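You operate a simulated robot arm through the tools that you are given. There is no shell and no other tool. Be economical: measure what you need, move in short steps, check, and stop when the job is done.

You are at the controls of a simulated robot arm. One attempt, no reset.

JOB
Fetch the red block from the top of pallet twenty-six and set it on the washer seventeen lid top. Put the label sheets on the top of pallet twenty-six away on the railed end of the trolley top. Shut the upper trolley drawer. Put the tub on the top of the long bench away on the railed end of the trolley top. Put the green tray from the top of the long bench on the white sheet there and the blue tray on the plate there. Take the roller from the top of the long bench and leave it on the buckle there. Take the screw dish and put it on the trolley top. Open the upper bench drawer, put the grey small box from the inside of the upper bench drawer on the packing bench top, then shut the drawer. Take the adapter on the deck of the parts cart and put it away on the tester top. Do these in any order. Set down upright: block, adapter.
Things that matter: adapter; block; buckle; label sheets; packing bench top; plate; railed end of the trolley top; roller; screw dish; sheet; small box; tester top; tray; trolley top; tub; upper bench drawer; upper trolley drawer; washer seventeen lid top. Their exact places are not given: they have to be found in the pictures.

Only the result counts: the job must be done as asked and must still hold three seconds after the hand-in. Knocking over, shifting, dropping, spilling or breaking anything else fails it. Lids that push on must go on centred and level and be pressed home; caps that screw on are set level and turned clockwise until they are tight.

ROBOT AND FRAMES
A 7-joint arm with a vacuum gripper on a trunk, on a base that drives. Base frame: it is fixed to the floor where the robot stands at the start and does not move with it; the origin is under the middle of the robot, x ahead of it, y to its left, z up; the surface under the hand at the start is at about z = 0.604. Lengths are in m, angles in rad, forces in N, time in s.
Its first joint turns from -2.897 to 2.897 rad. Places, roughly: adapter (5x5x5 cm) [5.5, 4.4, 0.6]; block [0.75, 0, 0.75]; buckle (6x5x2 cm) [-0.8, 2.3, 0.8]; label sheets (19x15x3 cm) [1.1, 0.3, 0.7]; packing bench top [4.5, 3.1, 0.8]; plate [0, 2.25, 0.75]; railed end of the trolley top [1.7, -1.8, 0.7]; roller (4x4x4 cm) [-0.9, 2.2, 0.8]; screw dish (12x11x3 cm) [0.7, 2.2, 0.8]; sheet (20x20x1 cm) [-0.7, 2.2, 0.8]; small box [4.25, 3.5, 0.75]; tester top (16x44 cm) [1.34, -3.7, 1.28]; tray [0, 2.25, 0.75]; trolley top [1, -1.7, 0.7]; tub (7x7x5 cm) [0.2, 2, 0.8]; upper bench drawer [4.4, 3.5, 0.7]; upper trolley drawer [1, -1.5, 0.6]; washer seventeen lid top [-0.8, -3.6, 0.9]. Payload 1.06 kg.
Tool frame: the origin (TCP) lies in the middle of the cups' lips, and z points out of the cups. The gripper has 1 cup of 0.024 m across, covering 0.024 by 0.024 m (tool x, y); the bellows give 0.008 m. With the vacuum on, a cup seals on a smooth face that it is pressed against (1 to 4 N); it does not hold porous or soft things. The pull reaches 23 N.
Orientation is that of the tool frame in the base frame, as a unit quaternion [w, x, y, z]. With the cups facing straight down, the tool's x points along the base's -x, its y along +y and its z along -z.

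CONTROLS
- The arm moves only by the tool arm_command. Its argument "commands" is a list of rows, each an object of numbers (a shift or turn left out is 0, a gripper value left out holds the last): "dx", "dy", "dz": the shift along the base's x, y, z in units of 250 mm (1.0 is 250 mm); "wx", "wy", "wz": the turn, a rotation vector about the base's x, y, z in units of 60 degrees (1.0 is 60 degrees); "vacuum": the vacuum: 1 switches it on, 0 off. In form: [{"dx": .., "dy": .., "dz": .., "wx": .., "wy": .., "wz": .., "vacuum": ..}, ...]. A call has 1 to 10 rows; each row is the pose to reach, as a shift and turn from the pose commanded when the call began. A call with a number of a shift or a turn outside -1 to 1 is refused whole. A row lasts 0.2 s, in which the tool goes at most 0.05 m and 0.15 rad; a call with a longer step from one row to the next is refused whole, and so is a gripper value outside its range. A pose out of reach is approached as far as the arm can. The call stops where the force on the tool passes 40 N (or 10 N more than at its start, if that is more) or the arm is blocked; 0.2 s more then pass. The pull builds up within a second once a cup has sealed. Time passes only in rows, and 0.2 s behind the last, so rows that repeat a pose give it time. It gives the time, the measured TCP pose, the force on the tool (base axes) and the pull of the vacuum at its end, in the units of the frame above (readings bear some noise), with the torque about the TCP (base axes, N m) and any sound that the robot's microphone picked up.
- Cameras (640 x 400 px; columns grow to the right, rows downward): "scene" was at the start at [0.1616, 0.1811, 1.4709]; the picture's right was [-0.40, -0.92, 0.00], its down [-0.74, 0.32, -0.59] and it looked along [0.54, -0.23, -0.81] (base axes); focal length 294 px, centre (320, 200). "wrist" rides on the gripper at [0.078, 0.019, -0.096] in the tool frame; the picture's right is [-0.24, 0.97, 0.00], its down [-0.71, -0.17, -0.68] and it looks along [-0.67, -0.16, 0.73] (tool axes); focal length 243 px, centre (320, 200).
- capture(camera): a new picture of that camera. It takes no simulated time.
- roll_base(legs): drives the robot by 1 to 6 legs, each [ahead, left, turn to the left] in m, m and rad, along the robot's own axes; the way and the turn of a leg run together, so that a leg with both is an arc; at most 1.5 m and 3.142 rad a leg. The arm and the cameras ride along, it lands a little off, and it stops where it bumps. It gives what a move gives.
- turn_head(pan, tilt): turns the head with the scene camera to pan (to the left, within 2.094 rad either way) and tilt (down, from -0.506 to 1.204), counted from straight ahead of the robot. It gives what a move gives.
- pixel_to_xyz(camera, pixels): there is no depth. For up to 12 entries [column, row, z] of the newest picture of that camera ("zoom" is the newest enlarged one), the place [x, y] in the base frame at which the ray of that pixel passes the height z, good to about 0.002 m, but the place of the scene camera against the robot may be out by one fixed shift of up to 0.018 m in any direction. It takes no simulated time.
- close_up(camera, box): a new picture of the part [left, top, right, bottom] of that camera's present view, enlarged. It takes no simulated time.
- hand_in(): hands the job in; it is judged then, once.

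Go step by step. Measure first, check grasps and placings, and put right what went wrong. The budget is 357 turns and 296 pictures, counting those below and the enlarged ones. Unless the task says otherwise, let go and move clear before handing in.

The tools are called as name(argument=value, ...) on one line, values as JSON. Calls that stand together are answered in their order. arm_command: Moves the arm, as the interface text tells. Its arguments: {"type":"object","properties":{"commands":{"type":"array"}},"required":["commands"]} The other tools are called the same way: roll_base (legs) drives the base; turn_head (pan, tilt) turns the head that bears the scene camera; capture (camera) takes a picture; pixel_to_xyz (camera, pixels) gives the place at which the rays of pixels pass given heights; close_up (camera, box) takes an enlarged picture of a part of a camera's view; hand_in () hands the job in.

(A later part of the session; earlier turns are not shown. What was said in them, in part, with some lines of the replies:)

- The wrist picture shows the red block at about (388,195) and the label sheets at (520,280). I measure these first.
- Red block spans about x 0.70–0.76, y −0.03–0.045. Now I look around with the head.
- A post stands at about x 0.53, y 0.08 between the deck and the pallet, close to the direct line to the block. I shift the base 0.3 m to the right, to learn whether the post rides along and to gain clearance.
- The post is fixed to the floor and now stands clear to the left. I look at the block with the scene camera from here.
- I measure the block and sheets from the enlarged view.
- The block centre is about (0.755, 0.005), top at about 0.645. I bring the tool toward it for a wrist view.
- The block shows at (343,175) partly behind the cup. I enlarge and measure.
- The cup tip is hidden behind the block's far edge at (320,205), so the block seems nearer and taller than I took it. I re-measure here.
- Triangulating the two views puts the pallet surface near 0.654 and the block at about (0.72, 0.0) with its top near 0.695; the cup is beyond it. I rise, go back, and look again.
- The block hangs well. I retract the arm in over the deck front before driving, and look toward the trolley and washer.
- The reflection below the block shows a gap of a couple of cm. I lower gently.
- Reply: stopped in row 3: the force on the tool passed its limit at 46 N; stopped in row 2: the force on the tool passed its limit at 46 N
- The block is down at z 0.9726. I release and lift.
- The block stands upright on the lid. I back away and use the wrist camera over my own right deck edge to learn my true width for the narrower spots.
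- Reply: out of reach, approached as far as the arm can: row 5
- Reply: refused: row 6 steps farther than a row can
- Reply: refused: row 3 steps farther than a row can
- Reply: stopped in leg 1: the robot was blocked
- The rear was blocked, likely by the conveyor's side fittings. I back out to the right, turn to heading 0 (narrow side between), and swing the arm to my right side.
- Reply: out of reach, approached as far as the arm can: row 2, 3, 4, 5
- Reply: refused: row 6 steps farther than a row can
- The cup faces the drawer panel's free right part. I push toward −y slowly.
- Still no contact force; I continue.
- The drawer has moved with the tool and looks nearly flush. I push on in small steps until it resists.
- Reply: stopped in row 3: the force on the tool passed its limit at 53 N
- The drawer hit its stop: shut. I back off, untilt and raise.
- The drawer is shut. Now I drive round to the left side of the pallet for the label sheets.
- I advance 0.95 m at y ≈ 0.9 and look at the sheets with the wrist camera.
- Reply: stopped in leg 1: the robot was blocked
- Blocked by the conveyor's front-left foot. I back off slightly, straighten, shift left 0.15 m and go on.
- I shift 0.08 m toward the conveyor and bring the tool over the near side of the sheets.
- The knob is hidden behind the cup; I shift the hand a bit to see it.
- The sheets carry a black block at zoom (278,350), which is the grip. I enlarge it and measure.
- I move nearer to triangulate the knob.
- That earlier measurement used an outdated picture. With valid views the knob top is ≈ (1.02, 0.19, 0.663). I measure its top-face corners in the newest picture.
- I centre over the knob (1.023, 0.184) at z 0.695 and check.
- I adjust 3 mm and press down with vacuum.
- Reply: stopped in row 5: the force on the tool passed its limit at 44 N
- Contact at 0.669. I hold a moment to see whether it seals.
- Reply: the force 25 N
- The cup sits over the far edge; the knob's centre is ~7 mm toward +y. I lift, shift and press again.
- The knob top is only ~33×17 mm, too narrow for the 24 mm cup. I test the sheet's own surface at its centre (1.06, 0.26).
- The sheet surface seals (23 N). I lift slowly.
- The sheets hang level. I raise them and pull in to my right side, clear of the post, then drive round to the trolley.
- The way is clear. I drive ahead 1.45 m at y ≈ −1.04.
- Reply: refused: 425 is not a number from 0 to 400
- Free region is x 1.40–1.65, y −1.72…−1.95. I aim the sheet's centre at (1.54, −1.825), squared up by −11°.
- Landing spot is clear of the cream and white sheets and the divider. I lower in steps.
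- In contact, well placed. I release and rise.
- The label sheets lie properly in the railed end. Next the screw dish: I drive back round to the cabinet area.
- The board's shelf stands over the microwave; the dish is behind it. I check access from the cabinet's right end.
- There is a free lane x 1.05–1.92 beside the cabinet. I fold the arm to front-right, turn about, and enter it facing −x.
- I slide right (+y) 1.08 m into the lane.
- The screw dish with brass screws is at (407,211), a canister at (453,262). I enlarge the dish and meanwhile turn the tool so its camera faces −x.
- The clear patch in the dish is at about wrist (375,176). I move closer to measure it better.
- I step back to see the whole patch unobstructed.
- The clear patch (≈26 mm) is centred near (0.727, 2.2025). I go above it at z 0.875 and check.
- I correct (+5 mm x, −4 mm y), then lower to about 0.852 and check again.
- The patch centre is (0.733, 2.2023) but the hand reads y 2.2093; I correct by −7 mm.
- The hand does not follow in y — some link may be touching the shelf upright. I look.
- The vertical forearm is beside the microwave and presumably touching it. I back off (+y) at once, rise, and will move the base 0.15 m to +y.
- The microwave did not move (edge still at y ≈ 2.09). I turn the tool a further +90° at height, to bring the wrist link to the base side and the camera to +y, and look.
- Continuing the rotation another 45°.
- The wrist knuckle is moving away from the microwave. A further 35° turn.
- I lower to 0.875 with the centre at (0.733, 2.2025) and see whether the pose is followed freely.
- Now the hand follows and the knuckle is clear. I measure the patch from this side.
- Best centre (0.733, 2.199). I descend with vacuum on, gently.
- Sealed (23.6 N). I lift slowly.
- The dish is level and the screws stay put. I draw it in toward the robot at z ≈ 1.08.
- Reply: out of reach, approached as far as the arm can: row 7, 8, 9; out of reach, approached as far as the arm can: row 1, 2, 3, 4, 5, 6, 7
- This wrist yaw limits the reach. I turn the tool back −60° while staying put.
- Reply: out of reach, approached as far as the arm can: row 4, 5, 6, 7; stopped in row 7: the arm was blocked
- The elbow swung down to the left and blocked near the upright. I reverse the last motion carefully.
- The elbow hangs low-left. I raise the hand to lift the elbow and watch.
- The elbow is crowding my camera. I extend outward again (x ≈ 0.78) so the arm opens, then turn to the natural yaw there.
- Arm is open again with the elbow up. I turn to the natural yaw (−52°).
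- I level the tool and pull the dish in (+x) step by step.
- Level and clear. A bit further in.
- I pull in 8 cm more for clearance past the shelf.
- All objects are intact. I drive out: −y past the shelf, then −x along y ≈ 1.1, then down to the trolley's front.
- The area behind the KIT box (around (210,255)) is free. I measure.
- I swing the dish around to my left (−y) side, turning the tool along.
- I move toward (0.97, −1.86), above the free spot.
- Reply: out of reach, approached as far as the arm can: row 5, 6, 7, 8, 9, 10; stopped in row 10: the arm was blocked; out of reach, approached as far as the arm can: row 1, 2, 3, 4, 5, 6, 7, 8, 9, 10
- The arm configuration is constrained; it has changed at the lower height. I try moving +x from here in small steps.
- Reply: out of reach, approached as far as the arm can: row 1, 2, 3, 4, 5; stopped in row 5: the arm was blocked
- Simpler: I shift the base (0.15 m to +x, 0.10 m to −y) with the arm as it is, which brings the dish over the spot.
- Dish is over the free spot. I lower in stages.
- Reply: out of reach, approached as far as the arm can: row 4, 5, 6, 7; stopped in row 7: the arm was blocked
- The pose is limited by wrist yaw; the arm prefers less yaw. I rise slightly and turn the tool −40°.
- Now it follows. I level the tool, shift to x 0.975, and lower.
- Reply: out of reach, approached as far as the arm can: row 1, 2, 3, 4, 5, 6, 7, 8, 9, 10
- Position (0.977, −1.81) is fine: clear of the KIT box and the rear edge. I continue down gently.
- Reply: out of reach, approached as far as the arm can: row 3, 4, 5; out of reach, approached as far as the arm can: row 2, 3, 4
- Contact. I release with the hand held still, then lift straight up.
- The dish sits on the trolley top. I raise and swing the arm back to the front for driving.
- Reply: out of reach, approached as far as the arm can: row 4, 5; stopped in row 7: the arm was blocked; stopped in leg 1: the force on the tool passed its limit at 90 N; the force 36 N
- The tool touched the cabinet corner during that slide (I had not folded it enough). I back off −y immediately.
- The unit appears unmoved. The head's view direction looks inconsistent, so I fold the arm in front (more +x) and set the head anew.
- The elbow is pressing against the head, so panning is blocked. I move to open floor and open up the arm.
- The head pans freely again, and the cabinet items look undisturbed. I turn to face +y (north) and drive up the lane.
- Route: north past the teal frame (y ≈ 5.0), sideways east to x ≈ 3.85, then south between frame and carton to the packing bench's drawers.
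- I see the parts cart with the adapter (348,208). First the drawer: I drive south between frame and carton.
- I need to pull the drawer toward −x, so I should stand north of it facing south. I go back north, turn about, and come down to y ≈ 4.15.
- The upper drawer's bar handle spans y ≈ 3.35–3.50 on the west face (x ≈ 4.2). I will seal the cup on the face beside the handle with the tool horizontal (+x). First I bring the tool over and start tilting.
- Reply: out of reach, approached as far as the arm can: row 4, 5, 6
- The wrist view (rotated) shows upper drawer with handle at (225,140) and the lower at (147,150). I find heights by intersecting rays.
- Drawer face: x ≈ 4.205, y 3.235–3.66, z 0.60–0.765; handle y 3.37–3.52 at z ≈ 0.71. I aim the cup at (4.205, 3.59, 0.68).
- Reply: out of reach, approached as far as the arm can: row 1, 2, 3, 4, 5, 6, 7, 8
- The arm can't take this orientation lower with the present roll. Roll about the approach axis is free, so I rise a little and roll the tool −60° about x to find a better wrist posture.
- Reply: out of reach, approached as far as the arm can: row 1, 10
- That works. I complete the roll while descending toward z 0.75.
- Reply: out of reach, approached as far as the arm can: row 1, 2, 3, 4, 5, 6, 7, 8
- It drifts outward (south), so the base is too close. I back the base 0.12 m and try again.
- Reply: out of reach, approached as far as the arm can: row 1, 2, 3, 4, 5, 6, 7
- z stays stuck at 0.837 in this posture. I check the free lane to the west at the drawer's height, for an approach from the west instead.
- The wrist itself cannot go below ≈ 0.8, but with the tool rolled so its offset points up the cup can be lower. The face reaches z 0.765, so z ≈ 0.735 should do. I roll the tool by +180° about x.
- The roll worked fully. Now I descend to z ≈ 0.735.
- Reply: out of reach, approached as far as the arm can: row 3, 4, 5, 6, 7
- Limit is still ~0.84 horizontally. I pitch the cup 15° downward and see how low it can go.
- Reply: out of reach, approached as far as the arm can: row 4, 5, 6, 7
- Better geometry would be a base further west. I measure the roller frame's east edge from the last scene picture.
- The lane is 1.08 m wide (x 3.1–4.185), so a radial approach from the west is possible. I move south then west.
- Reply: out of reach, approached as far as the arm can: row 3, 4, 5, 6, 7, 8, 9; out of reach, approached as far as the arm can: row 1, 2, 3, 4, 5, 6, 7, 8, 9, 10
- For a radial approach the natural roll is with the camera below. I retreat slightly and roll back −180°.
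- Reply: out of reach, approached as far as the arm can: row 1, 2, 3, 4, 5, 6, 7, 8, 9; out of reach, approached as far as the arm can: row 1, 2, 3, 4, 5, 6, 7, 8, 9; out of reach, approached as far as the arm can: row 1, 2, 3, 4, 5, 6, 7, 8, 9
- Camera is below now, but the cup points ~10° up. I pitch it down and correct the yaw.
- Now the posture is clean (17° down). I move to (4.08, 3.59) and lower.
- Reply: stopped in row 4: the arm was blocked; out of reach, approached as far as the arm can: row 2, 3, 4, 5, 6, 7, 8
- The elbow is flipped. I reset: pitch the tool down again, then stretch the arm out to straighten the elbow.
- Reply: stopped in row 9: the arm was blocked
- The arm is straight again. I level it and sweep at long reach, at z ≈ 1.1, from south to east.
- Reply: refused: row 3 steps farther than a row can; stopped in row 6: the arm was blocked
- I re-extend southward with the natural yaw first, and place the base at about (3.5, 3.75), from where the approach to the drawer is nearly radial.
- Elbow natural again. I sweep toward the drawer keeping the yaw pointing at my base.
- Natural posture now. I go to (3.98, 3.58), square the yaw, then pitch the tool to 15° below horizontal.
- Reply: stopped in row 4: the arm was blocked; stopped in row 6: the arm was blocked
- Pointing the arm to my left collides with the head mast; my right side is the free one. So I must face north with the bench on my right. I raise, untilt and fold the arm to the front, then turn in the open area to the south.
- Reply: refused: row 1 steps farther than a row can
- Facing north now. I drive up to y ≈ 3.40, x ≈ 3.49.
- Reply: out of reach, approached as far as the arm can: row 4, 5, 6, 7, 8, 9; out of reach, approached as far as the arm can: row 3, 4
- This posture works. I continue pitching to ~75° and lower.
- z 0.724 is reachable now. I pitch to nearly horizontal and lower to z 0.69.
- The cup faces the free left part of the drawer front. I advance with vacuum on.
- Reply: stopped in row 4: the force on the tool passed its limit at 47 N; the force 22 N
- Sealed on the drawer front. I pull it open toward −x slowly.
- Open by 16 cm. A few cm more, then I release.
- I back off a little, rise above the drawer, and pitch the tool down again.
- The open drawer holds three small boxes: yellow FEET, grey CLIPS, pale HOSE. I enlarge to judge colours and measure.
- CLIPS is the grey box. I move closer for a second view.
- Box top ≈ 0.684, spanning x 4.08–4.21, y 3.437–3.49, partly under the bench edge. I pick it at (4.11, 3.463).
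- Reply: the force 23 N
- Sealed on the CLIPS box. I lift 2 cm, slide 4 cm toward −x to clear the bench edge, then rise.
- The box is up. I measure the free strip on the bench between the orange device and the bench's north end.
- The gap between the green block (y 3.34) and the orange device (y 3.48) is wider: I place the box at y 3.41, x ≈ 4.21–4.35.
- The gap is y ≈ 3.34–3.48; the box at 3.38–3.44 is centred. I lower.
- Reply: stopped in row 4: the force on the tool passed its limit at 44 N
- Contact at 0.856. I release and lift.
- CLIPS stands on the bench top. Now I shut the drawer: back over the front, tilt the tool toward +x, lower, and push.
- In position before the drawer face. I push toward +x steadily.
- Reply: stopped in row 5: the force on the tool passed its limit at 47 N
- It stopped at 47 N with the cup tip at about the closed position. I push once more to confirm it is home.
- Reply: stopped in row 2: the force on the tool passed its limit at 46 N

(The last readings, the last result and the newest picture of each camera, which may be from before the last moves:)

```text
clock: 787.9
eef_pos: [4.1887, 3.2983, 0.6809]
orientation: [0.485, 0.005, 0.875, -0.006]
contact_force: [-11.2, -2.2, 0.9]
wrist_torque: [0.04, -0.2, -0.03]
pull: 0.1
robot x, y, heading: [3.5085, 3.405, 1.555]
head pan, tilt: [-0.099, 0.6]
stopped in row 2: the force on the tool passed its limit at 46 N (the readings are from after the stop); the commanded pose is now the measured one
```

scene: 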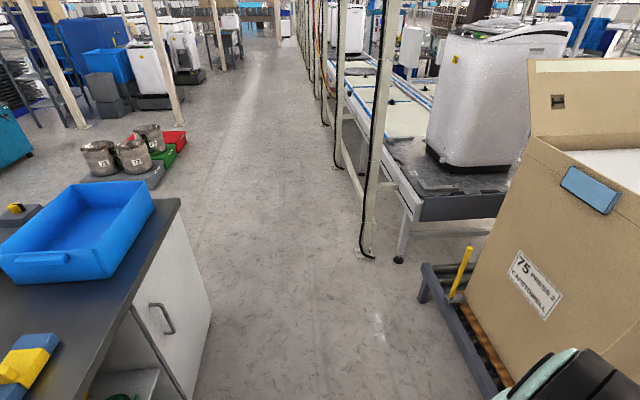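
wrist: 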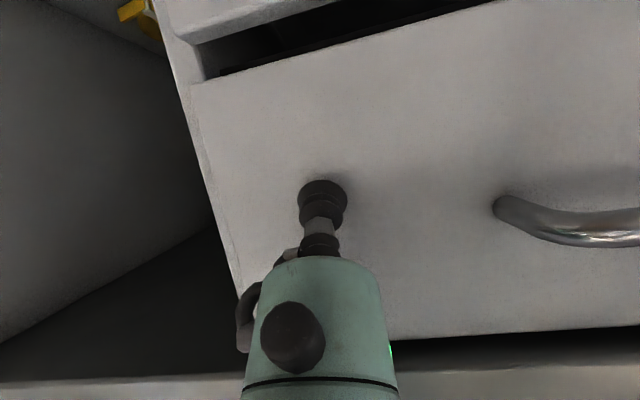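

The drawer is home. I retreat, raise, and fold.

arm_command(commands=[{"dx": -0.12}, {"dx": -0.28}, {"dx": -0.46}, {"dx": -0.62, "dz": 0.08}, {"dx": -0.7, "dz": 0.24}, {"dx": -0.7, "dz": 0.42}, {"dx": -0.7, "dz": 0.6}, {"dx": -0.7, "dz": 0.78}, {"dx": -0.7, "dz": 0.94, "wy": 0.1}, {"dx": -0.7, "dz": 1.0, "wy": 0.22}])

arm_command(commands=[{"wy": 0.12, "dz": 0.1}, {"wy": 0.24, "dz": 0.2}, {"wy": 0.36, "dz": 0.3}, {"wy": 0.48, "dz": 0.4}, {"wy": 0.6, "dz": 0.5}, {"wy": 0.72, "dz": 0.6}, {"wy": 0.8, "dz": 0.6}, {"wy": 0.8, "dz": 0.6}])

capture(camera="wrist")

```text
clock: 790.1
eef_pos: [4.0153, 3.299, 0.9316]
orientation: [0.382, 0.004, 0.924, -0.006]
contact_force: [-0.3, -0.3, 0.8]
wrist_torque: [0.03, 0.01, 0.02]
pull: 0.1
robot x, y, heading: [3.5095, 3.402, 1.559]
head pan, tilt: [-0.099, 0.6]
```

```text
clock: 791.9
eef_pos: [4.0149, 3.2997, 1.0815]
orientation: [-0.027, 0.001, 1.0, -0.007]
contact_force: [0.1, 0.1, -0.3]
wrist_torque: [-0.02, 0.01, -0.03]
pull: 0.0
robot x, y, heading: [3.5066, 3.3974, 1.556]
head pan, tilt: [-0.099, 0.6]
```

```text
57 pictures are left
```

wrist: 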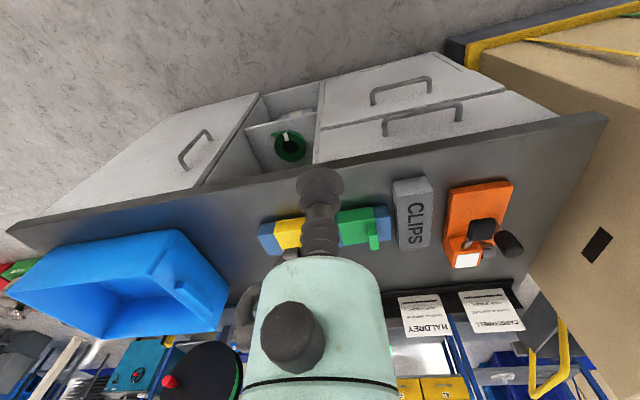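

The drawer is shut and the box is placed. I fold the arm to the front before driving north.

arm_command(commands=[{"dx": -0.02, "dy": 0.16, "wz": 0.08}, {"dx": -0.05, "dy": 0.32, "wz": 0.16}, {"dx": -0.1, "dy": 0.48, "wz": 0.25}, {"dx": -0.16, "dy": 0.64, "wz": 0.34}, {"dx": -0.24, "dy": 0.78, "wz": 0.43}, {"dx": -0.34, "dy": 0.92, "wz": 0.52}, {"dx": -0.44, "dy": 1.0, "wz": 0.62}, {"dx": -0.54, "dy": 1.0, "wz": 0.72}])

arm_command(commands=[{"dx": -0.1, "dy": 0.12, "wz": 0.1}, {"dx": -0.22, "dy": 0.24, "wz": 0.2}, {"dx": -0.34, "dy": 0.34, "wz": 0.3}, {"dx": -0.48, "dy": 0.42, "wz": 0.4}, {"dx": -0.62, "dy": 0.48, "wz": 0.5}, {"dx": -0.76, "dy": 0.52, "wz": 0.6}, {"dx": -0.9, "dy": 0.54, "wz": 0.7}, {"dx": -1.0, "dy": 0.54, "wz": 0.75}])

roll_base(legs=[[0, -0.36, 0.01], [0.85, 0, 0], [0.85, 0, 0]])

turn_head(pan=-1.8, tilt=0.5)

capture(camera="scene")

```text
clock: 793.7
eef_pos: [3.8795, 3.5502, 1.0835]
orientation: [-0.022, -0.367, 0.93, -0.016]
contact_force: [-0.2, -0.2, 0.2]
wrist_torque: [0.01, 0.01, 0.03]
pull: 0.1
robot x, y, heading: [3.5085, 3.4018, 1.56]
head pan, tilt: [-0.099, 0.6]
```

```text
clock: 795.5
eef_pos: [3.731, 3.7123, 1.153]
orientation: [-0.014, -0.694, 0.719, -0.023]
contact_force: [0.1, -0.3, -0.6]
wrist_torque: [0.03, 0.01, -0.01]
pull: 0.1
out of reach, approached as far as the arm can: row 4, 5, 6, 7, 8
robot x, y, heading: [3.5089, 3.404, 1.56]
head pan, tilt: [-0.099, 0.6]
```

```text
clock: 806.1
eef_pos: [4.093, 5.4121, 1.154]
orientation: [-0.013, -0.699, 0.714, -0.024]
contact_force: [-0.1, 0.4, -0.4]
wrist_torque: [0.01, -0.03, 0.0]
pull: 0.1
robot x, y, heading: [3.8766, 5.0978, 1.573]
head pan, tilt: [-0.099, 0.6]
```

```text
clock: 807.8
eef_pos: [4.093, 5.4124, 1.1526]
orientation: [-0.013, -0.7, 0.714, -0.024]
contact_force: [0.3, 0.5, 0.5]
wrist_torque: [0.03, 0.01, -0.01]
pull: 0.2
robot x, y, heading: [3.876, 5.0984, 1.571]
head pan, tilt: [-1.799, 0.499]
```

```text
56 pictures are left
```

scene: 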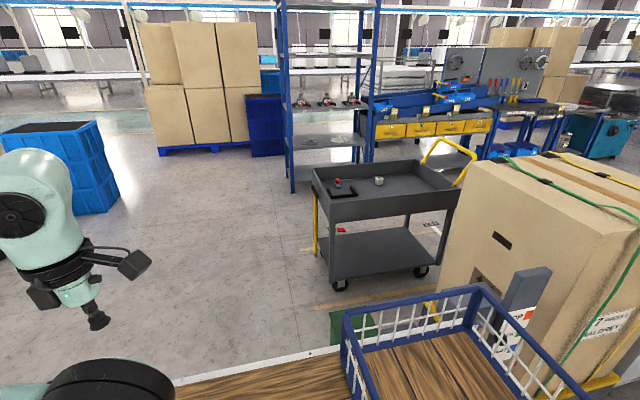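

close_up(camera="scene", box=[300, 140, 480, 300])

pixel_to_xyz(camera="scene", pixels=[[340, 288, 0.0], [420, 275, 0.0], [325, 222, 0.62], [312, 178, 0.62], [460, 182, 0.62], [425, 160, 0.62], [380, 183, 0.55], [433, 280, 0.0], [330, 345, 0.0]])

```text
2.50 times, centred on (390, 220) of scene
```

zoom: 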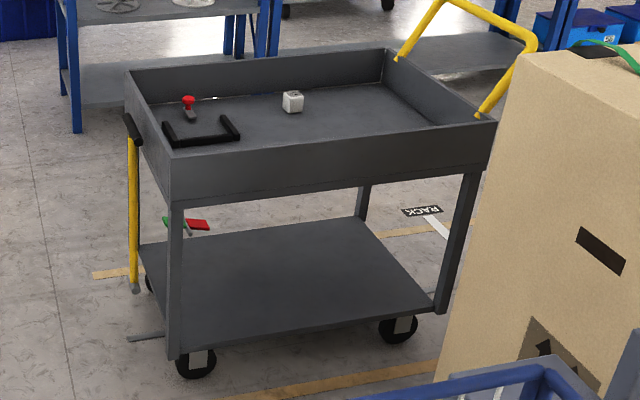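

```text
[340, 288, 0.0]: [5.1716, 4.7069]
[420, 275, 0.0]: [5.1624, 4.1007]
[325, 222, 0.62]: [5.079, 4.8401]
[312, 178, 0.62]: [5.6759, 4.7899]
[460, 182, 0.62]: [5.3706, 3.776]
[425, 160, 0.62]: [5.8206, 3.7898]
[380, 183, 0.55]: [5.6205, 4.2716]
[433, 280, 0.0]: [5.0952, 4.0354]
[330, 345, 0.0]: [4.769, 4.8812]
```

The adapter (whitish cube) is on the cart's tray near (5.5, 4.35). I approach from the north side, heading east with the cart on my right.

roll_base(legs=[[0.15, 0, 0], [0, 0, -1.571], [1.42, 0, 0], [0, -0.1, 0]])

turn_head(pan=-1.2, tilt=0.7)

capture(camera="scene")

```text
clock: 820.5
eef_pos: [5.6099, 4.8781, 1.1528]
orientation: [-0.026, 0.032, 0.999, -0.007]
contact_force: [-0.2, -0.2, 1.1]
wrist_torque: [0.02, -0.03, -0.01]
pull: 0.0
robot x, y, heading: [5.3048, 5.1087, -0.043]
head pan, tilt: [-1.799, 0.499]
```

```text
clock: 821.5
eef_pos: [5.6088, 4.8799, 1.1523]
orientation: [-0.027, 0.033, 0.999, -0.007]
contact_force: [0.0, 0.5, -0.5]
wrist_torque: [0.01, 0.0, -0.02]
pull: 0.1
robot x, y, heading: [5.3057, 5.1099, -0.046]
head pan, tilt: [-1.201, 0.7]
```

```text
54 pictures are left
```

scene: 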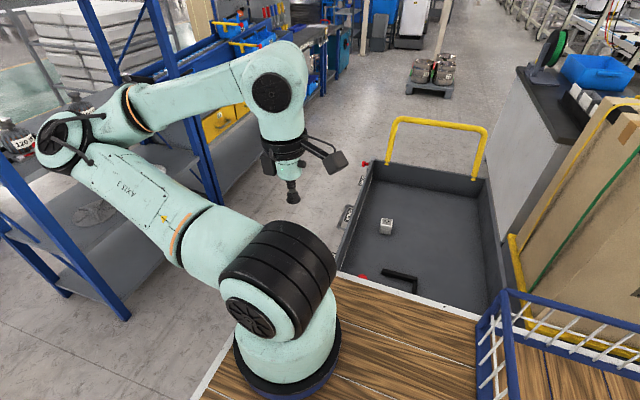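

close_up(camera="scene", box=[340, 190, 440, 290])

pixel_to_xyz(camera="scene", pixels=[[387, 232, 0.55], [387, 219, 0.6], [387, 219, 0.65], [400, 275, 0.57]])

```text
4.00 times, centred on (390, 240) of scene
```

zoom: 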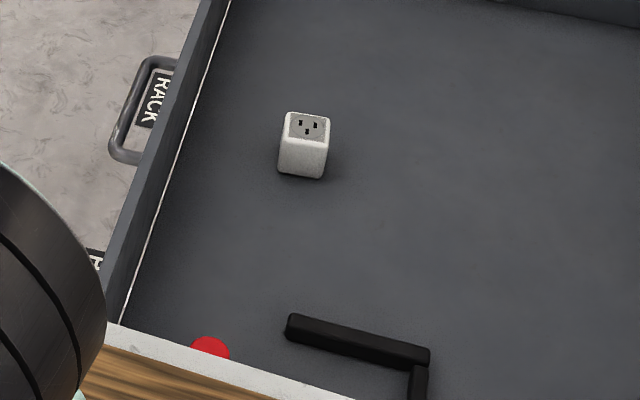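

```text
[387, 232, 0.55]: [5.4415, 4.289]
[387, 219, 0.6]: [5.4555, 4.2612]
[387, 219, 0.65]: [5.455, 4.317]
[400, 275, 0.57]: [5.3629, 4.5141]
```

The adapter is a cube with a socket on top at about (5.45, 4.29). I swing the arm out over the cart with the natural yaw.

arm_command(commands=[{"dy": -0.12, "wz": -0.1}, {"dy": -0.25, "wz": -0.2, "dx": -0.02}, {"dy": -0.38, "wz": -0.3, "dx": -0.05}, {"dy": -0.51, "wz": -0.4, "dx": -0.1}, {"dy": -0.64, "wz": -0.5, "dx": -0.15}, {"dy": -0.77, "wz": -0.6, "dx": -0.2}, {"dy": -0.9, "wz": -0.7, "dx": -0.26}, {"dy": -1.0, "wz": -0.8, "dx": -0.34}, {"dy": -1.0, "wz": -0.9, "dx": -0.44}, {"dy": -1.0, "wz": -1.0, "dx": -0.54}])

arm_command(commands=[{"dy": -0.1, "wz": -0.1, "dz": -0.1, "dx": -0.04}, {"dy": -0.2, "wz": -0.2, "dz": -0.22, "dx": -0.08}, {"dy": -0.3, "wz": -0.23, "dz": -0.36, "dx": -0.08}, {"dy": -0.4, "wz": -0.23, "dz": -0.5, "dx": -0.08}, {"dy": -0.48, "wz": -0.23, "dz": -0.64, "dx": -0.08}, {"dy": -0.5, "wz": -0.23, "dz": -0.8, "dx": -0.08}, {"dy": -0.5, "wz": -0.23, "dz": -0.96, "dx": -0.08}, {"dy": -0.5, "wz": -0.23, "dz": -0.96, "dx": -0.08}])

capture(camera="wrist")

```text
clock: 823.7
eef_pos: [5.4766, 4.6281, 1.1534]
orientation: [-0.027, 0.529, 0.848, 0.008]
contact_force: [-0.2, 0.0, -0.5]
wrist_torque: [0.01, 0.05, 0.0]
pull: 0.1
robot x, y, heading: [5.3052, 5.11, -0.045]
head pan, tilt: [-1.201, 0.7]
```

```text
clock: 825.5
eef_pos: [5.4564, 4.5029, 0.9131]
orientation: [-0.026, 0.626, 0.78, 0.011]
contact_force: [-0.1, 0.1, 0.6]
wrist_torque: [-0.03, -0.03, -0.01]
pull: 0.1
robot x, y, heading: [5.3057, 5.1121, -0.046]
head pan, tilt: [-1.201, 0.7]
```

```text
52 pictures are left
```

wrist: 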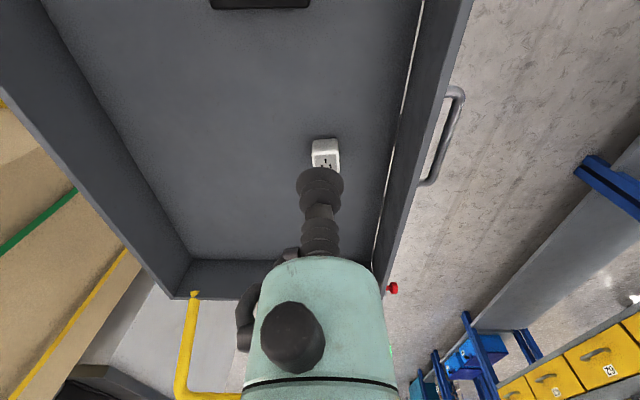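

pixel_to_xyz(camera="wrist", pixels=[[312, 142, 0.55], [338, 139, 0.55], [326, 160, 0.6], [326, 160, 0.62], [312, 142, 0.57], [338, 139, 0.57]])

arm_command(commands=[{"wx": -0.048, "wy": -0.026, "dz": -0.08}, {"wx": -0.048, "wy": -0.026, "dz": -0.2, "dy": -0.08}, {"wx": -0.048, "wy": -0.026, "dz": -0.34, "dy": -0.16}, {"wx": -0.048, "wy": -0.026, "dz": -0.48, "dy": -0.24}, {"wx": -0.048, "wy": -0.026, "dz": -0.48, "dy": -0.24}])

capture(camera="wrist")

```text
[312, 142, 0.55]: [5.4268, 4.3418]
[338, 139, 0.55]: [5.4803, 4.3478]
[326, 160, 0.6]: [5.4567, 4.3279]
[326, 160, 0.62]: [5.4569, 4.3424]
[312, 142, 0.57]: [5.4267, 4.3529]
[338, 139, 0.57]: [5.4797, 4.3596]
```

```text
clock: 826.7
eef_pos: [5.4558, 4.443, 0.7919]
orientation: [0.0, 0.626, 0.78, -0.001]
contact_force: [-0.2, 0.3, 0.2]
wrist_torque: [-0.03, 0.01, -0.03]
pull: 0.1
robot x, y, heading: [5.3072, 5.1074, -0.047]
head pan, tilt: [-1.201, 0.7]
```

```text
51 pictures are left
```

wrist: 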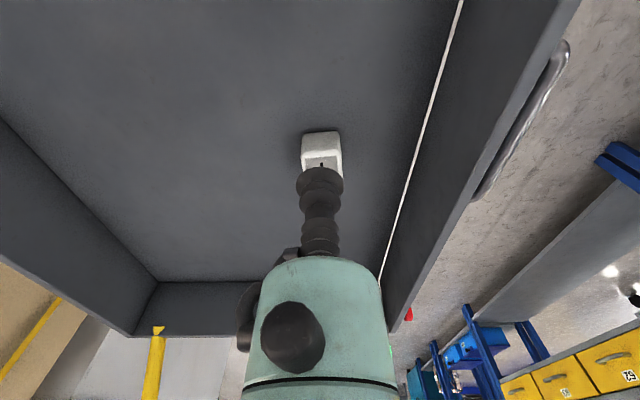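

pixel_to_xyz(camera="wrist", pixels=[[302, 137, 0.55], [339, 132, 0.55], [302, 137, 0.58], [339, 132, 0.58], [302, 155, 0.62], [342, 150, 0.62], [302, 155, 0.6], [342, 150, 0.6]])

```text
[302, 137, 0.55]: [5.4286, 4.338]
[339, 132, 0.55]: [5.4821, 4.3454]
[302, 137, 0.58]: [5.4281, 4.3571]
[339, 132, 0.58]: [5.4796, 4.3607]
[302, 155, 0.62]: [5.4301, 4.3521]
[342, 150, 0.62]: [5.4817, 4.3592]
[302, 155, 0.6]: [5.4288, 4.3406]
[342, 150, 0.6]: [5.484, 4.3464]
```

Estimated: adapter top ≈ 0.64, centre (5.455, 4.338). I go above at z 0.69 and check.

arm_command(commands=[{"dy": -0.15}, {"dy": -0.3}, {"dy": -0.42}, {"dy": -0.42, "dz": -0.15}, {"dy": -0.42, "dz": -0.3}, {"dy": -0.42, "dz": -0.4}, {"dy": -0.42, "dz": -0.4}])

capture(camera="wrist")

```text
clock: 828.3
eef_pos: [5.454, 4.3379, 0.6949]
orientation: [0.001, 0.626, 0.78, 0.0]
contact_force: [0.4, 0.2, 0.8]
wrist_torque: [0.0, -0.04, -0.01]
pull: 0.0
robot x, y, heading: [5.3054, 5.1076, -0.047]
head pan, tilt: [-1.201, 0.7]
```

```text
50 pictures are left
```

wrist: 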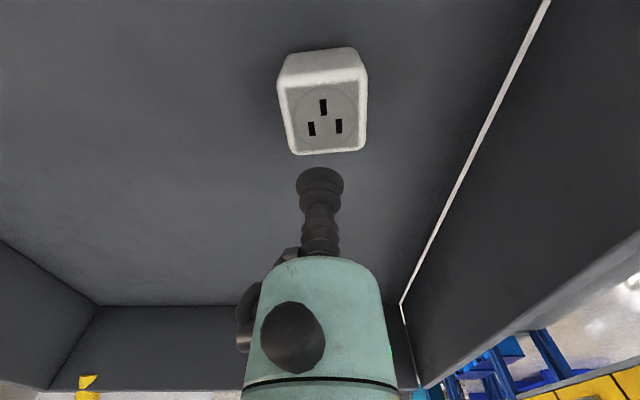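

The top shows three slots around (325,118). I measure the top face for a centred pick.

pixel_to_xyz(camera="wrist", pixels=[[279, 86, 0.64], [366, 73, 0.64], [362, 149, 0.64], [296, 153, 0.64], [325, 118, 0.64], [284, 58, 0.59], [354, 48, 0.59], [324, 107, 0.64], [312, 129, 0.64], [339, 126, 0.64]])

```text
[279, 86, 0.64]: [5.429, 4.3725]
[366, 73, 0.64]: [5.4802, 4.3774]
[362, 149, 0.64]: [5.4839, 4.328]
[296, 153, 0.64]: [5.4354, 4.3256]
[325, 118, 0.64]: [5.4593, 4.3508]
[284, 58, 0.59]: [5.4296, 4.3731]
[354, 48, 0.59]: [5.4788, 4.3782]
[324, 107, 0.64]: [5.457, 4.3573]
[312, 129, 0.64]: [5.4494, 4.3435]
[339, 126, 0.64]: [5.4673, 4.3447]
```

Face centre (5.457, 4.351), z 0.64. I try sealing over the slots' middle at (5.458, 4.349).

arm_command(commands=[{"dx": 0.016, "dy": 0.044, "vacuum": 1}, {"dx": 0.016, "dy": 0.044, "dz": -0.12}, {"dx": 0.016, "dy": 0.044, "dz": -0.17}, {"dx": 0.016, "dy": 0.044, "dz": -0.2}, {"dx": 0.016, "dy": 0.044, "dz": -0.215}, {"dx": 0.016, "dy": 0.044, "dz": -0.225}, {"dx": 0.016, "dy": 0.044, "dz": -0.225}, {"dx": 0.016, "dy": 0.044, "dz": -0.225}])

```text
clock: 829.1
eef_pos: [5.4598, 4.3446, 0.6623]
orientation: [0.004, 0.625, 0.78, -0.006]
contact_force: [1.1, 1.0, 16.8]
wrist_torque: [-0.02, 0.03, -0.05]
pull: 0.0
robot x, y, heading: [5.3039, 5.1055, -0.047]
head pan, tilt: [-1.201, 0.7]
stopped in row 3: the force on the tool passed its limit at 49 N (the readings are from after the stop); the commanded pose is now the measured one
```

Contact at 0.662. I hold to see if it seals.

arm_command(commands=[{"dz": 0.0}, {"dz": 0.0}, {"dz": 0.0}, {"dz": 0.0}, {"dz": 0.0}])

capture(camera="wrist")

```text
clock: 830.3
eef_pos: [5.4591, 4.3453, 0.6611]
orientation: [0.005, 0.626, 0.78, -0.006]
contact_force: [1.7, 3.2, 32.5]
wrist_torque: [-0.08, 0.04, 0.03]
pull: 0.1
robot x, y, heading: [5.3051, 5.11, -0.045]
head pan, tilt: [-1.201, 0.7]
```

```text
49 pictures are left
```

wrist: 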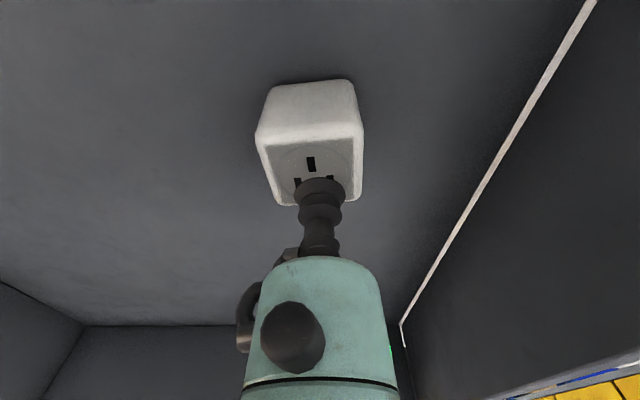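

The top is actually at ≈ 0.66, so the true slot centre is (5.4575, 4.358). I lift, shift +13 mm in y, and press gently.

arm_command(commands=[{"dz": 0.05}, {"dz": 0.05, "dy": 0.052, "dx": -0.006}, {"dz": 0.03, "dy": 0.052, "dx": -0.006}, {"dz": 0.02, "dy": 0.052, "dx": -0.006}, {"dz": 0.012, "dy": 0.052, "dx": -0.006}, {"dz": 0.006, "dy": 0.052, "dx": -0.006}, {"dz": 0.002, "dy": 0.052, "dx": -0.006}, {"dz": 0.002, "dy": 0.052, "dx": -0.006}, {"dz": 0.002, "dy": 0.052, "dx": -0.006}])

capture(camera="wrist")

```text
clock: 832.3
eef_pos: [5.4577, 4.3573, 0.6602]
orientation: [0.004, 0.625, 0.781, -0.006]
contact_force: [1.2, 4.2, 20.2]
wrist_torque: [-0.03, -0.05, -0.01]
pull: 22.2
robot x, y, heading: [5.3083, 5.1088, -0.046]
head pan, tilt: [-1.201, 0.7]
```

```text
48 pictures are left
```

wrist: 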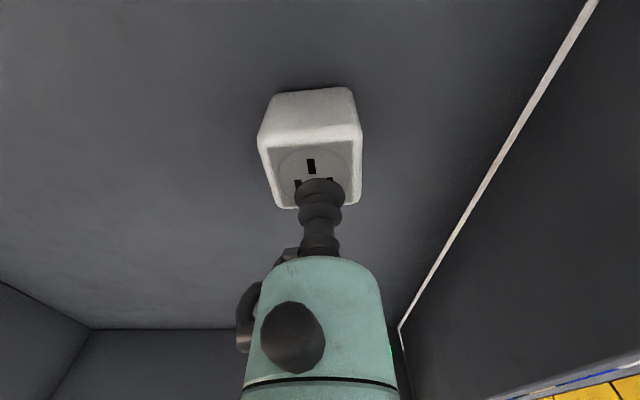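

Sealed at 22 N. I lift the adapter and fold the arm toward the front.

arm_command(commands=[{"dz": 0.04}, {"dz": 0.12}, {"dz": 0.26}, {"dz": 0.42}, {"dz": 0.58}, {"dz": 0.74}, {"dz": 0.9}, {"dz": 1.0}, {"dz": 1.0}])

arm_command(commands=[{"dz": 0.18}, {"dz": 0.36}, {"dz": 0.54}, {"dz": 0.72, "dy": 0.06}, {"dz": 0.84, "dy": 0.18, "wz": 0.05}, {"dz": 0.9, "dy": 0.34, "dx": 0.04, "wz": 0.12}, {"dz": 0.9, "dy": 0.5, "dx": 0.08, "wz": 0.2}, {"dz": 0.9, "dy": 0.66, "dx": 0.14, "wz": 0.28}, {"dz": 0.9, "dy": 0.82, "dx": 0.22, "wz": 0.36}, {"dz": 0.9, "dy": 0.96, "dx": 0.32, "wz": 0.44}])

capture(camera="wrist")

```text
clock: 834.3
eef_pos: [5.4579, 4.3572, 0.911]
orientation: [0.003, 0.625, 0.781, -0.005]
contact_force: [-0.5, 0.4, -0.5]
wrist_torque: [0.03, -0.02, 0.05]
pull: 22.6
robot x, y, heading: [5.3024, 5.1078, -0.042]
head pan, tilt: [-1.201, 0.7]
```

```text
clock: 836.5
eef_pos: [5.5359, 4.5968, 1.1361]
orientation: [0.003, 0.43, 0.903, -0.004]
contact_force: [-1.0, -0.6, -1.1]
wrist_torque: [0.0, 0.0, 0.01]
pull: 22.9
robot x, y, heading: [5.305, 5.1082, -0.045]
head pan, tilt: [-1.201, 0.7]
```

```text
47 pictures are left
```

wrist: 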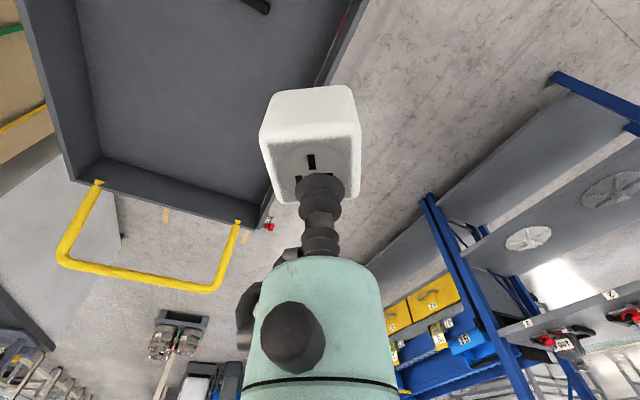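

The adapter is upright on the cup. I drive back west at y ≈ 5.55 and then south through the lane, keeping heading 0.

roll_base(legs=[[0, 0.45, 0.045], [-1.3, 0, 0], [-1.3, 0, 0], [-1.24, 0, 0]])

roll_base(legs=[[0, -1.2, 0], [0, -1.0, 0]])

```text
clock: 857.2
eef_pos: [1.7383, 5.0866, 1.1364]
orientation: [0.005, 0.426, 0.905, -0.005]
contact_force: [-0.2, 0.5, -1.0]
wrist_torque: [0.01, -0.03, -0.04]
pull: 22.9
robot x, y, heading: [1.5047, 5.5961, -0.034]
head pan, tilt: [-1.201, 0.7]
```

```text
clock: 860.4
eef_pos: [1.7207, 4.5853, 1.1372]
orientation: [0.004, 0.425, 0.905, -0.003]
contact_force: [0.4, 0.3, -1.0]
wrist_torque: [0.0, 0.04, 0.01]
pull: 23.4
robot x, y, heading: [1.4849, 5.0968, -0.037]
head pan, tilt: [-1.201, 0.7]
stopped in leg 1: the robot was blocked; the commanded pose is now the measured one
```

Blocked: in this heading I'm too long for the lane. I back off north, fold the arm to the front, and turn to face south (narrow).

roll_base(legs=[[0, 0.35, 0.03]])

arm_command(commands=[{"dx": 0.14, "dy": 0.08, "wz": 0.08}, {"dx": 0.28, "dy": 0.18, "wz": 0.16}, {"dx": 0.42, "dy": 0.29, "wz": 0.24}, {"dx": 0.55, "dy": 0.41, "wz": 0.32}, {"dx": 0.68, "dy": 0.54, "wz": 0.4}, {"dx": 0.8, "dy": 0.68, "wz": 0.48}, {"dx": 0.9, "dy": 0.82, "wz": 0.56}, {"dx": 1.0, "dy": 0.96, "wz": 0.64}])

arm_command(commands=[{"dx": 0.1, "dy": 0.14, "wz": 0.07}, {"dx": 0.2, "dy": 0.28, "wz": 0.14}, {"dx": 0.28, "dy": 0.42, "wz": 0.2}, {"dx": 0.32, "dy": 0.56, "wz": 0.2}, {"dx": 0.32, "dy": 0.6, "wz": 0.2}])

roll_base(legs=[[0, 0, -1.571]])

turn_head(pan=0.0, tilt=0.5)

capture(camera="scene")

```text
clock: 862.6
eef_pos: [1.7444, 4.9454, 1.1361]
orientation: [0.005, 0.411, 0.912, -0.004]
contact_force: [-0.8, 0.7, -0.7]
wrist_torque: [-0.02, 0.0, -0.01]
pull: 22.9
robot x, y, heading: [1.4912, 5.4507, -0.002]
head pan, tilt: [-1.201, 0.7]
```

```text
clock: 864.4
eef_pos: [1.9924, 5.1846, 1.1357]
orientation: [0.006, 0.089, 0.996, -0.002]
contact_force: [0.7, 0.9, -0.6]
wrist_torque: [0.02, -0.01, 0.01]
pull: 22.9
robot x, y, heading: [1.4913, 5.4493, -0.005]
head pan, tilt: [-1.201, 0.7]
```

```text
clock: 865.6
eef_pos: [2.0745, 5.3351, 1.1357]
orientation: [0.006, -0.016, 1.0, -0.001]
contact_force: [0.2, -0.6, -1.7]
wrist_torque: [-0.01, 0.01, -0.01]
pull: 22.7
robot x, y, heading: [1.4878, 5.4462, -0.001]
head pan, tilt: [-1.201, 0.7]
```

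```text
clock: 869.9
eef_pos: [1.3739, 4.8634, 1.1354]
orientation: [0.003, 0.698, 0.716, -0.006]
contact_force: [0.4, -0.1, -1.0]
wrist_torque: [0.01, -0.01, 0.0]
pull: 22.7
robot x, y, heading: [1.4881, 5.4435, -1.584]
head pan, tilt: [-1.201, 0.7]
```

```text
clock: 871.3
eef_pos: [1.3747, 4.8635, 1.1362]
orientation: [0.004, 0.699, 0.715, -0.006]
contact_force: [0.2, 0.0, -0.8]
wrist_torque: [-0.03, 0.03, -0.01]
pull: 23.0
robot x, y, heading: [1.49, 5.447, -1.583]
head pan, tilt: [0.0, 0.499]
```

```text
46 pictures are left
```

scene: 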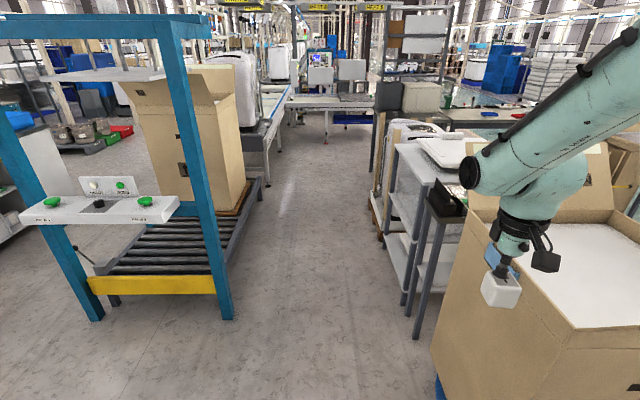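

The lane is clear ahead, but the adapter is near the open carton on the right. I raise it and move it to the lane's middle; then measure.

pixel_to_xyz(camera="scene", pixels=[[226, 318, 0.0], [418, 337, 0.0], [405, 305, 0.0], [436, 380, 0.0], [385, 235, 0.0], [262, 190, 0.3]])

arm_command(commands=[{"dz": 0.12}, {"dz": 0.26}, {"dz": 0.4, "dx": 0.1}, {"dz": 0.46, "dx": 0.24}, {"dz": 0.46, "dx": 0.38}, {"dz": 0.46, "dx": 0.52}, {"dz": 0.46, "dx": 0.6}, {"dz": 0.46, "dx": 0.6}])

```text
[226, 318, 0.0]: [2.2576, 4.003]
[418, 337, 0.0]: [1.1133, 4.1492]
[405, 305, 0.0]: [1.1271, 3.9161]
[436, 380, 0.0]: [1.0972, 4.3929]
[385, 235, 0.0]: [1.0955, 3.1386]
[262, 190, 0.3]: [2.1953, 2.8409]
```

```text
clock: 873.1
eef_pos: [1.5261, 4.8639, 1.249]
orientation: [0.003, 0.698, 0.716, -0.006]
contact_force: [-0.1, 0.2, -0.7]
wrist_torque: [0.0, 0.01, 0.01]
pull: 22.9
robot x, y, heading: [1.4903, 5.4451, -1.582]
head pan, tilt: [0.0, 0.499]
```

roll_base(legs=[[1.45, 0, 0.011], [1.45, 0, 0], [1.42, 0, 0], [0, -0.78, 0], [0, -0.76, 0]])

roll_base(legs=[[1.3, 0, 0], [1.3, 0, 0], [1.25, 0, 0]])

turn_head(pan=0.9, tilt=0.3)

capture(camera="scene")

```text
clock: 901.4
eef_pos: [0.0599, 0.4771, 1.2481]
orientation: [0.003, 0.676, 0.737, -0.005]
contact_force: [0.1, -0.6, -1.1]
wrist_torque: [0.01, 0.03, 0.0]
pull: 22.9
robot x, y, heading: [-0.0133, 1.0524, -1.519]
head pan, tilt: [0.0, 0.499]
```

```text
clock: 919.9
eef_pos: [0.2155, -3.3622, 1.2495]
orientation: [0.004, 0.681, 0.733, -0.005]
contact_force: [0.1, 0.5, -0.3]
wrist_torque: [-0.02, 0.0, 0.0]
pull: 22.8
robot x, y, heading: [0.1524, -2.7865, -1.534]
head pan, tilt: [0.0, 0.499]
```

```text
clock: 921.1
eef_pos: [0.2152, -3.3634, 1.2494]
orientation: [0.003, 0.68, 0.733, -0.006]
contact_force: [0.1, 0.5, -0.5]
wrist_torque: [-0.01, -0.01, -0.01]
pull: 22.7
robot x, y, heading: [0.1503, -2.7833, -1.535]
head pan, tilt: [0.901, 0.3]
```

```text
45 pictures are left
```

scene: 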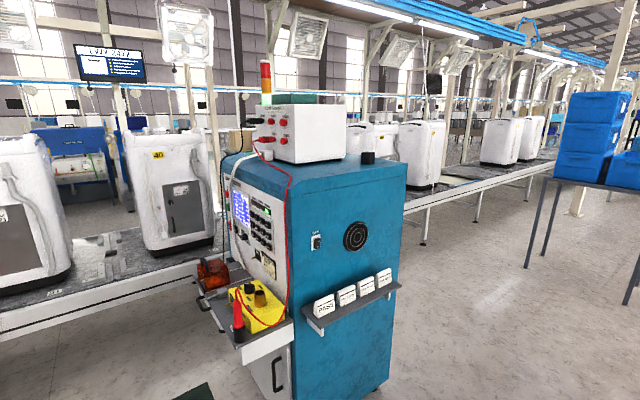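

The tester's free top strip is its west (right-hand) part beside the white box. I go to its west side and face east.

roll_base(legs=[[0.9, 0, 0], [0, 0, 1.535], [0.2, 0, 0]])

turn_head(pan=0.0, tilt=0.35)

capture(camera="scene")

capture(camera="wrist")

```text
clock: 930.7
eef_pos: [0.9651, -3.6546, 1.2488]
orientation: [0.006, -0.008, 1.0, -0.002]
contact_force: [0.4, 0.1, -1.0]
wrist_torque: [-0.02, -0.02, 0.02]
pull: 23.0
robot x, y, heading: [0.3836, -3.6842, -0.012]
head pan, tilt: [0.901, 0.3]
```

```text
clock: 931.9
eef_pos: [0.964, -3.6547, 1.2484]
orientation: [0.006, -0.008, 1.0, -0.003]
contact_force: [0.2, -0.3, -1.7]
wrist_torque: [0.01, 0.02, 0.02]
pull: 23.0
robot x, y, heading: [0.3824, -3.6849, -0.017]
head pan, tilt: [0.0, 0.351]
```

```text
44 pictures are left
```

scene: 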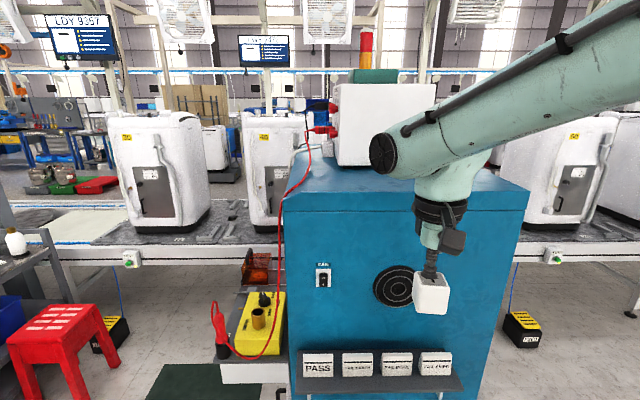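

```text
43 pictures are left
```

wrist: 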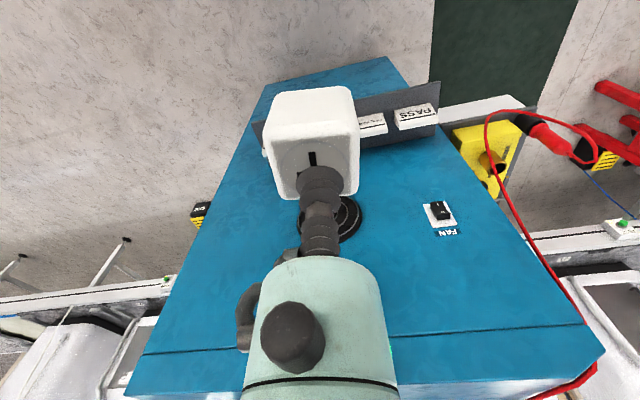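

I raise the adapter to 1.46 and advance 0.25 m.

arm_command(commands=[{"dz": 0.15}, {"dz": 0.3}, {"dz": 0.45}, {"dz": 0.6}, {"dz": 0.75}, {"dz": 0.85}, {"dz": 0.85}])

roll_base(legs=[[0.23, 0, 0.015]])

capture(camera="wrist")

capture(camera="scene")

```text
clock: 933.5
eef_pos: [0.9636, -3.6538, 1.462]
orientation: [0.006, -0.008, 1.0, -0.002]
contact_force: [-0.1, 0.4, -1.8]
wrist_torque: [-0.02, 0.01, -0.04]
pull: 23.4
robot x, y, heading: [0.3831, -3.6875, -0.013]
head pan, tilt: [0.0, 0.351]
```

```text
clock: 935.3
eef_pos: [1.1962, -3.6511, 1.4626]
orientation: [0.007, -0.013, 1.0, -0.002]
contact_force: [-0.6, -0.5, -0.4]
wrist_torque: [-0.01, 0.04, -0.02]
pull: 23.2
robot x, y, heading: [0.6184, -3.6866, -0.007]
head pan, tilt: [0.0, 0.351]
```

```text
42 pictures are left
```

wrist: 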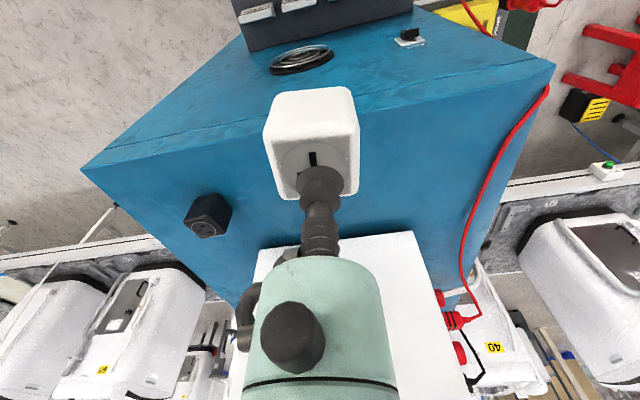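

```text
41 pictures are left
```

scene: 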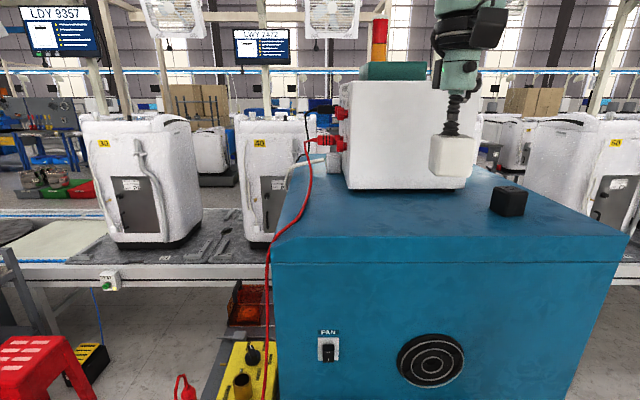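

pixel_to_xyz(camera="wrist", pixels=[[82, 168, 1.28], [553, 62, 1.28], [262, 250, 1.28], [412, 232, 1.28], [188, 228, 1.28], [228, 208, 1.28], [505, 175, 1.28]])

pixel_to_xyz(camera="scene", pixels=[[272, 252, 1.28], [630, 242, 1.28], [347, 188, 1.28], [470, 185, 1.28], [505, 215, 1.28]])

```text
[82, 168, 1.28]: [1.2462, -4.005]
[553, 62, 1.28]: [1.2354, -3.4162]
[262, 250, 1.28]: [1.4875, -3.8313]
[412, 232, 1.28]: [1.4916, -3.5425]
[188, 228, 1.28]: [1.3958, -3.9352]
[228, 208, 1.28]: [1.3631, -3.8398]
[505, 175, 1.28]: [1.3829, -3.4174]
```

```text
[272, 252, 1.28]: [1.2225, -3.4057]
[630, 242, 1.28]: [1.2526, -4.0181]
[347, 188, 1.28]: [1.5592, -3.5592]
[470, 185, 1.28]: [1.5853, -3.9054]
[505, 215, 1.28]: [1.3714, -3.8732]
```

The strip is x 1.245–1.485, y −4.0…−3.42. I take (1.345, −3.65), well away from the dark cube, and lower.

arm_command(commands=[{"dx": 0.15}, {"dx": 0.3}, {"dx": 0.45}, {"dx": 0.596}, {"dx": 0.596, "dz": -0.12}, {"dx": 0.596, "dz": -0.24}, {"dx": 0.596, "dz": -0.36}, {"dx": 0.596, "dz": -0.42}, {"dx": 0.596, "dz": -0.42}])

capture(camera="wrist")

```text
clock: 937.3
eef_pos: [1.346, -3.6533, 1.3571]
orientation: [0.006, -0.013, 1.0, -0.002]
contact_force: [-0.5, -0.5, -0.2]
wrist_torque: [0.0, -0.02, 0.04]
pull: 22.9
robot x, y, heading: [0.6157, -3.6882, -0.011]
head pan, tilt: [0.0, 0.351]
```

```text
40 pictures are left
```

wrist: 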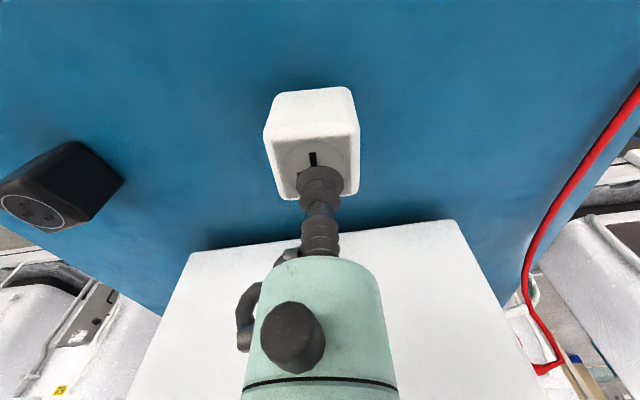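

Clear on all sides. I lower in small steps.

arm_command(commands=[{"dz": -0.012}, {"dz": -0.024}, {"dz": -0.036}, {"dz": -0.048}, {"dz": -0.048}])

arm_command(commands=[{"dz": -0.01}, {"dz": -0.02}, {"dz": -0.03}, {"dz": -0.03}])

```text
clock: 938.5
eef_pos: [1.3447, -3.6524, 1.3466]
orientation: [0.007, -0.013, 1.0, -0.002]
contact_force: [-0.4, 0.8, -0.4]
wrist_torque: [0.0, -0.01, -0.04]
pull: 23.0
robot x, y, heading: [0.6169, -3.6884, -0.007]
head pan, tilt: [0.0, 0.351]
```

```text
clock: 939.5
eef_pos: [1.3442, -3.6521, 1.3396]
orientation: [0.007, -0.012, 1.0, -0.002]
contact_force: [4.1, -1.6, 15.6]
wrist_torque: [0.04, -0.01, 0.0]
pull: 22.8
robot x, y, heading: [0.6128, -3.6876, -0.008]
head pan, tilt: [0.0, 0.351]
```

Contact at 1.340. I release and rise.

arm_command(commands=[{"dz": 0.004, "vacuum": 0}, {"dz": 0.004}, {"dz": 0.004}, {"dz": 0.008}, {"dz": 0.03}, {"dz": 0.1}, {"dz": 0.24}, {"dz": 0.4}, {"dz": 0.5}, {"dz": 0.5}])

capture(camera="wrist")

```text
clock: 941.7
eef_pos: [1.3455, -3.6519, 1.4636]
orientation: [0.007, -0.013, 1.0, -0.002]
contact_force: [-0.7, -1.3, -0.5]
wrist_torque: [0.01, 0.0, 0.0]
pull: 0.0
robot x, y, heading: [0.6169, -3.6898, -0.007]
head pan, tilt: [0.0, 0.351]
```

```text
39 pictures are left
```

wrist: 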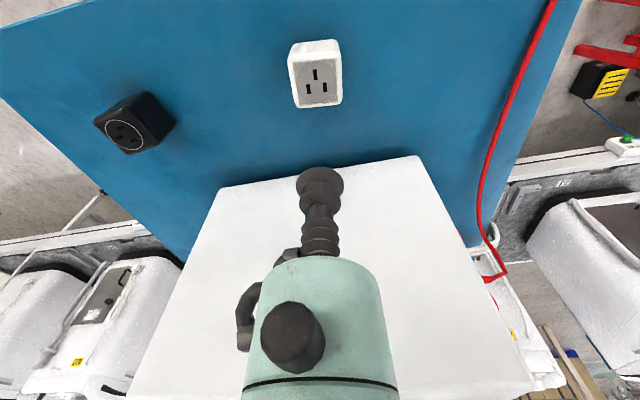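

The adapter stands upright on the tester top. I back clear and take a last look at the trolley.

roll_base(legs=[[-0.45, 0, 0]])

turn_head(pan=1.0, tilt=0.4)

close_up(camera="scene", box=[160, 60, 520, 300])

turn_head(pan=0.0, tilt=0.3)

capture(camera="scene")

```text
clock: 944.4
eef_pos: [0.8945, -3.6492, 1.4642]
orientation: [0.007, -0.012, 1.0, -0.002]
contact_force: [0.0, 0.1, 0.8]
wrist_torque: [-0.01, 0.03, -0.01]
pull: 0.1
robot x, y, heading: [0.1631, -3.6836, -0.005]
head pan, tilt: [0.0, 0.351]
```

```text
clock: 945.7
eef_pos: [0.8942, -3.6498, 1.4615]
orientation: [0.006, -0.012, 1.0, -0.002]
contact_force: [-0.8, 0.3, 0.7]
wrist_torque: [0.0, 0.02, -0.02]
pull: 0.0
robot x, y, heading: [0.1659, -3.6862, -0.011]
head pan, tilt: [1.0, 0.4]
```

```text
1.67 times, centred on (340, 180) of scene
```

zoom: 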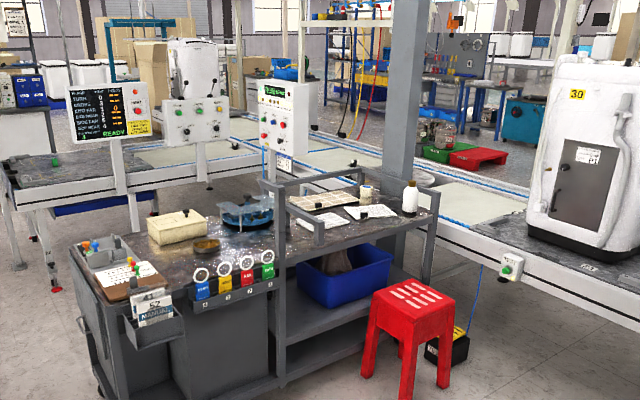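

```text
clock: 946.9
eef_pos: [0.8944, -3.6487, 1.4632]
orientation: [0.006, -0.013, 1.0, -0.002]
contact_force: [0.7, 0.1, 1.4]
wrist_torque: [-0.02, 0.02, 0.02]
pull: 0.0
robot x, y, heading: [0.1635, -3.6835, -0.011]
head pan, tilt: [0.0, 0.3]
```

```text
37 pictures are left
```

scene: 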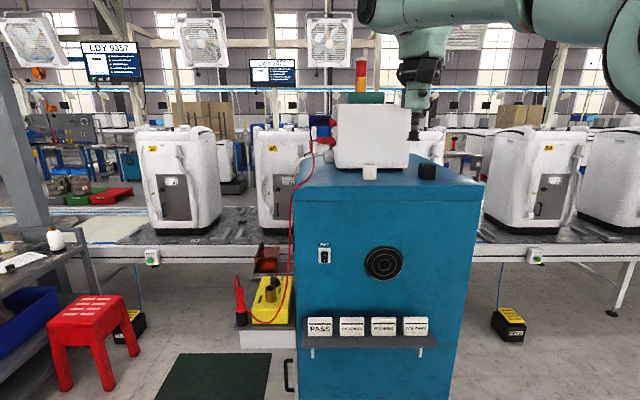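

The trolley shows dish, tub and label sheets in place with nothing disturbed. The adapter stands on the tester top and the arm is clear, so I hand in.

hand_in()

```text
The job is handed in.
```

I handed the job in with every item done. I checked each placement in a picture after letting go, but I didn't go back for a last look at the washer, the long bench or the packing bench.

- **Block:** the red block stands upright on the washer seventeen lid.
- **Trolley:** the label sheets and the tub are on the railed end, the screw dish with its screws is on the trolley top, and the upper drawer is shut.
- **Long bench:** the green tray is on the white sheet, the blue tray is on the plate and the roller stands on the buckle.
- **Packing bench:** I took the box marked CLIPS as the grey one. The drawer also held a pale one marked HOSE and a yellow one marked FEET. CLIPS is on the bench top and the drawer is shut.
- **Adapter:** it stands upright on the tester top.

**Contacts on the way:**
- **Microwave:** the forearm appears to have pressed against it while I was reaching for the dish. Its back edge measured the same afterwards.
- **Blue drawer unit:** the tool hit something at its corner of the cabinet, with a 90 N peak. Its position looked unchanged, within about 1–2 cm.
- **Conveyor foot and north lane:** the base was stopped once by what I took to be the pallet conveyor's front-left foot, and twice more without my seeing what it touched (by the pallet conveyor and in the north lane). Nothing looked shifted.
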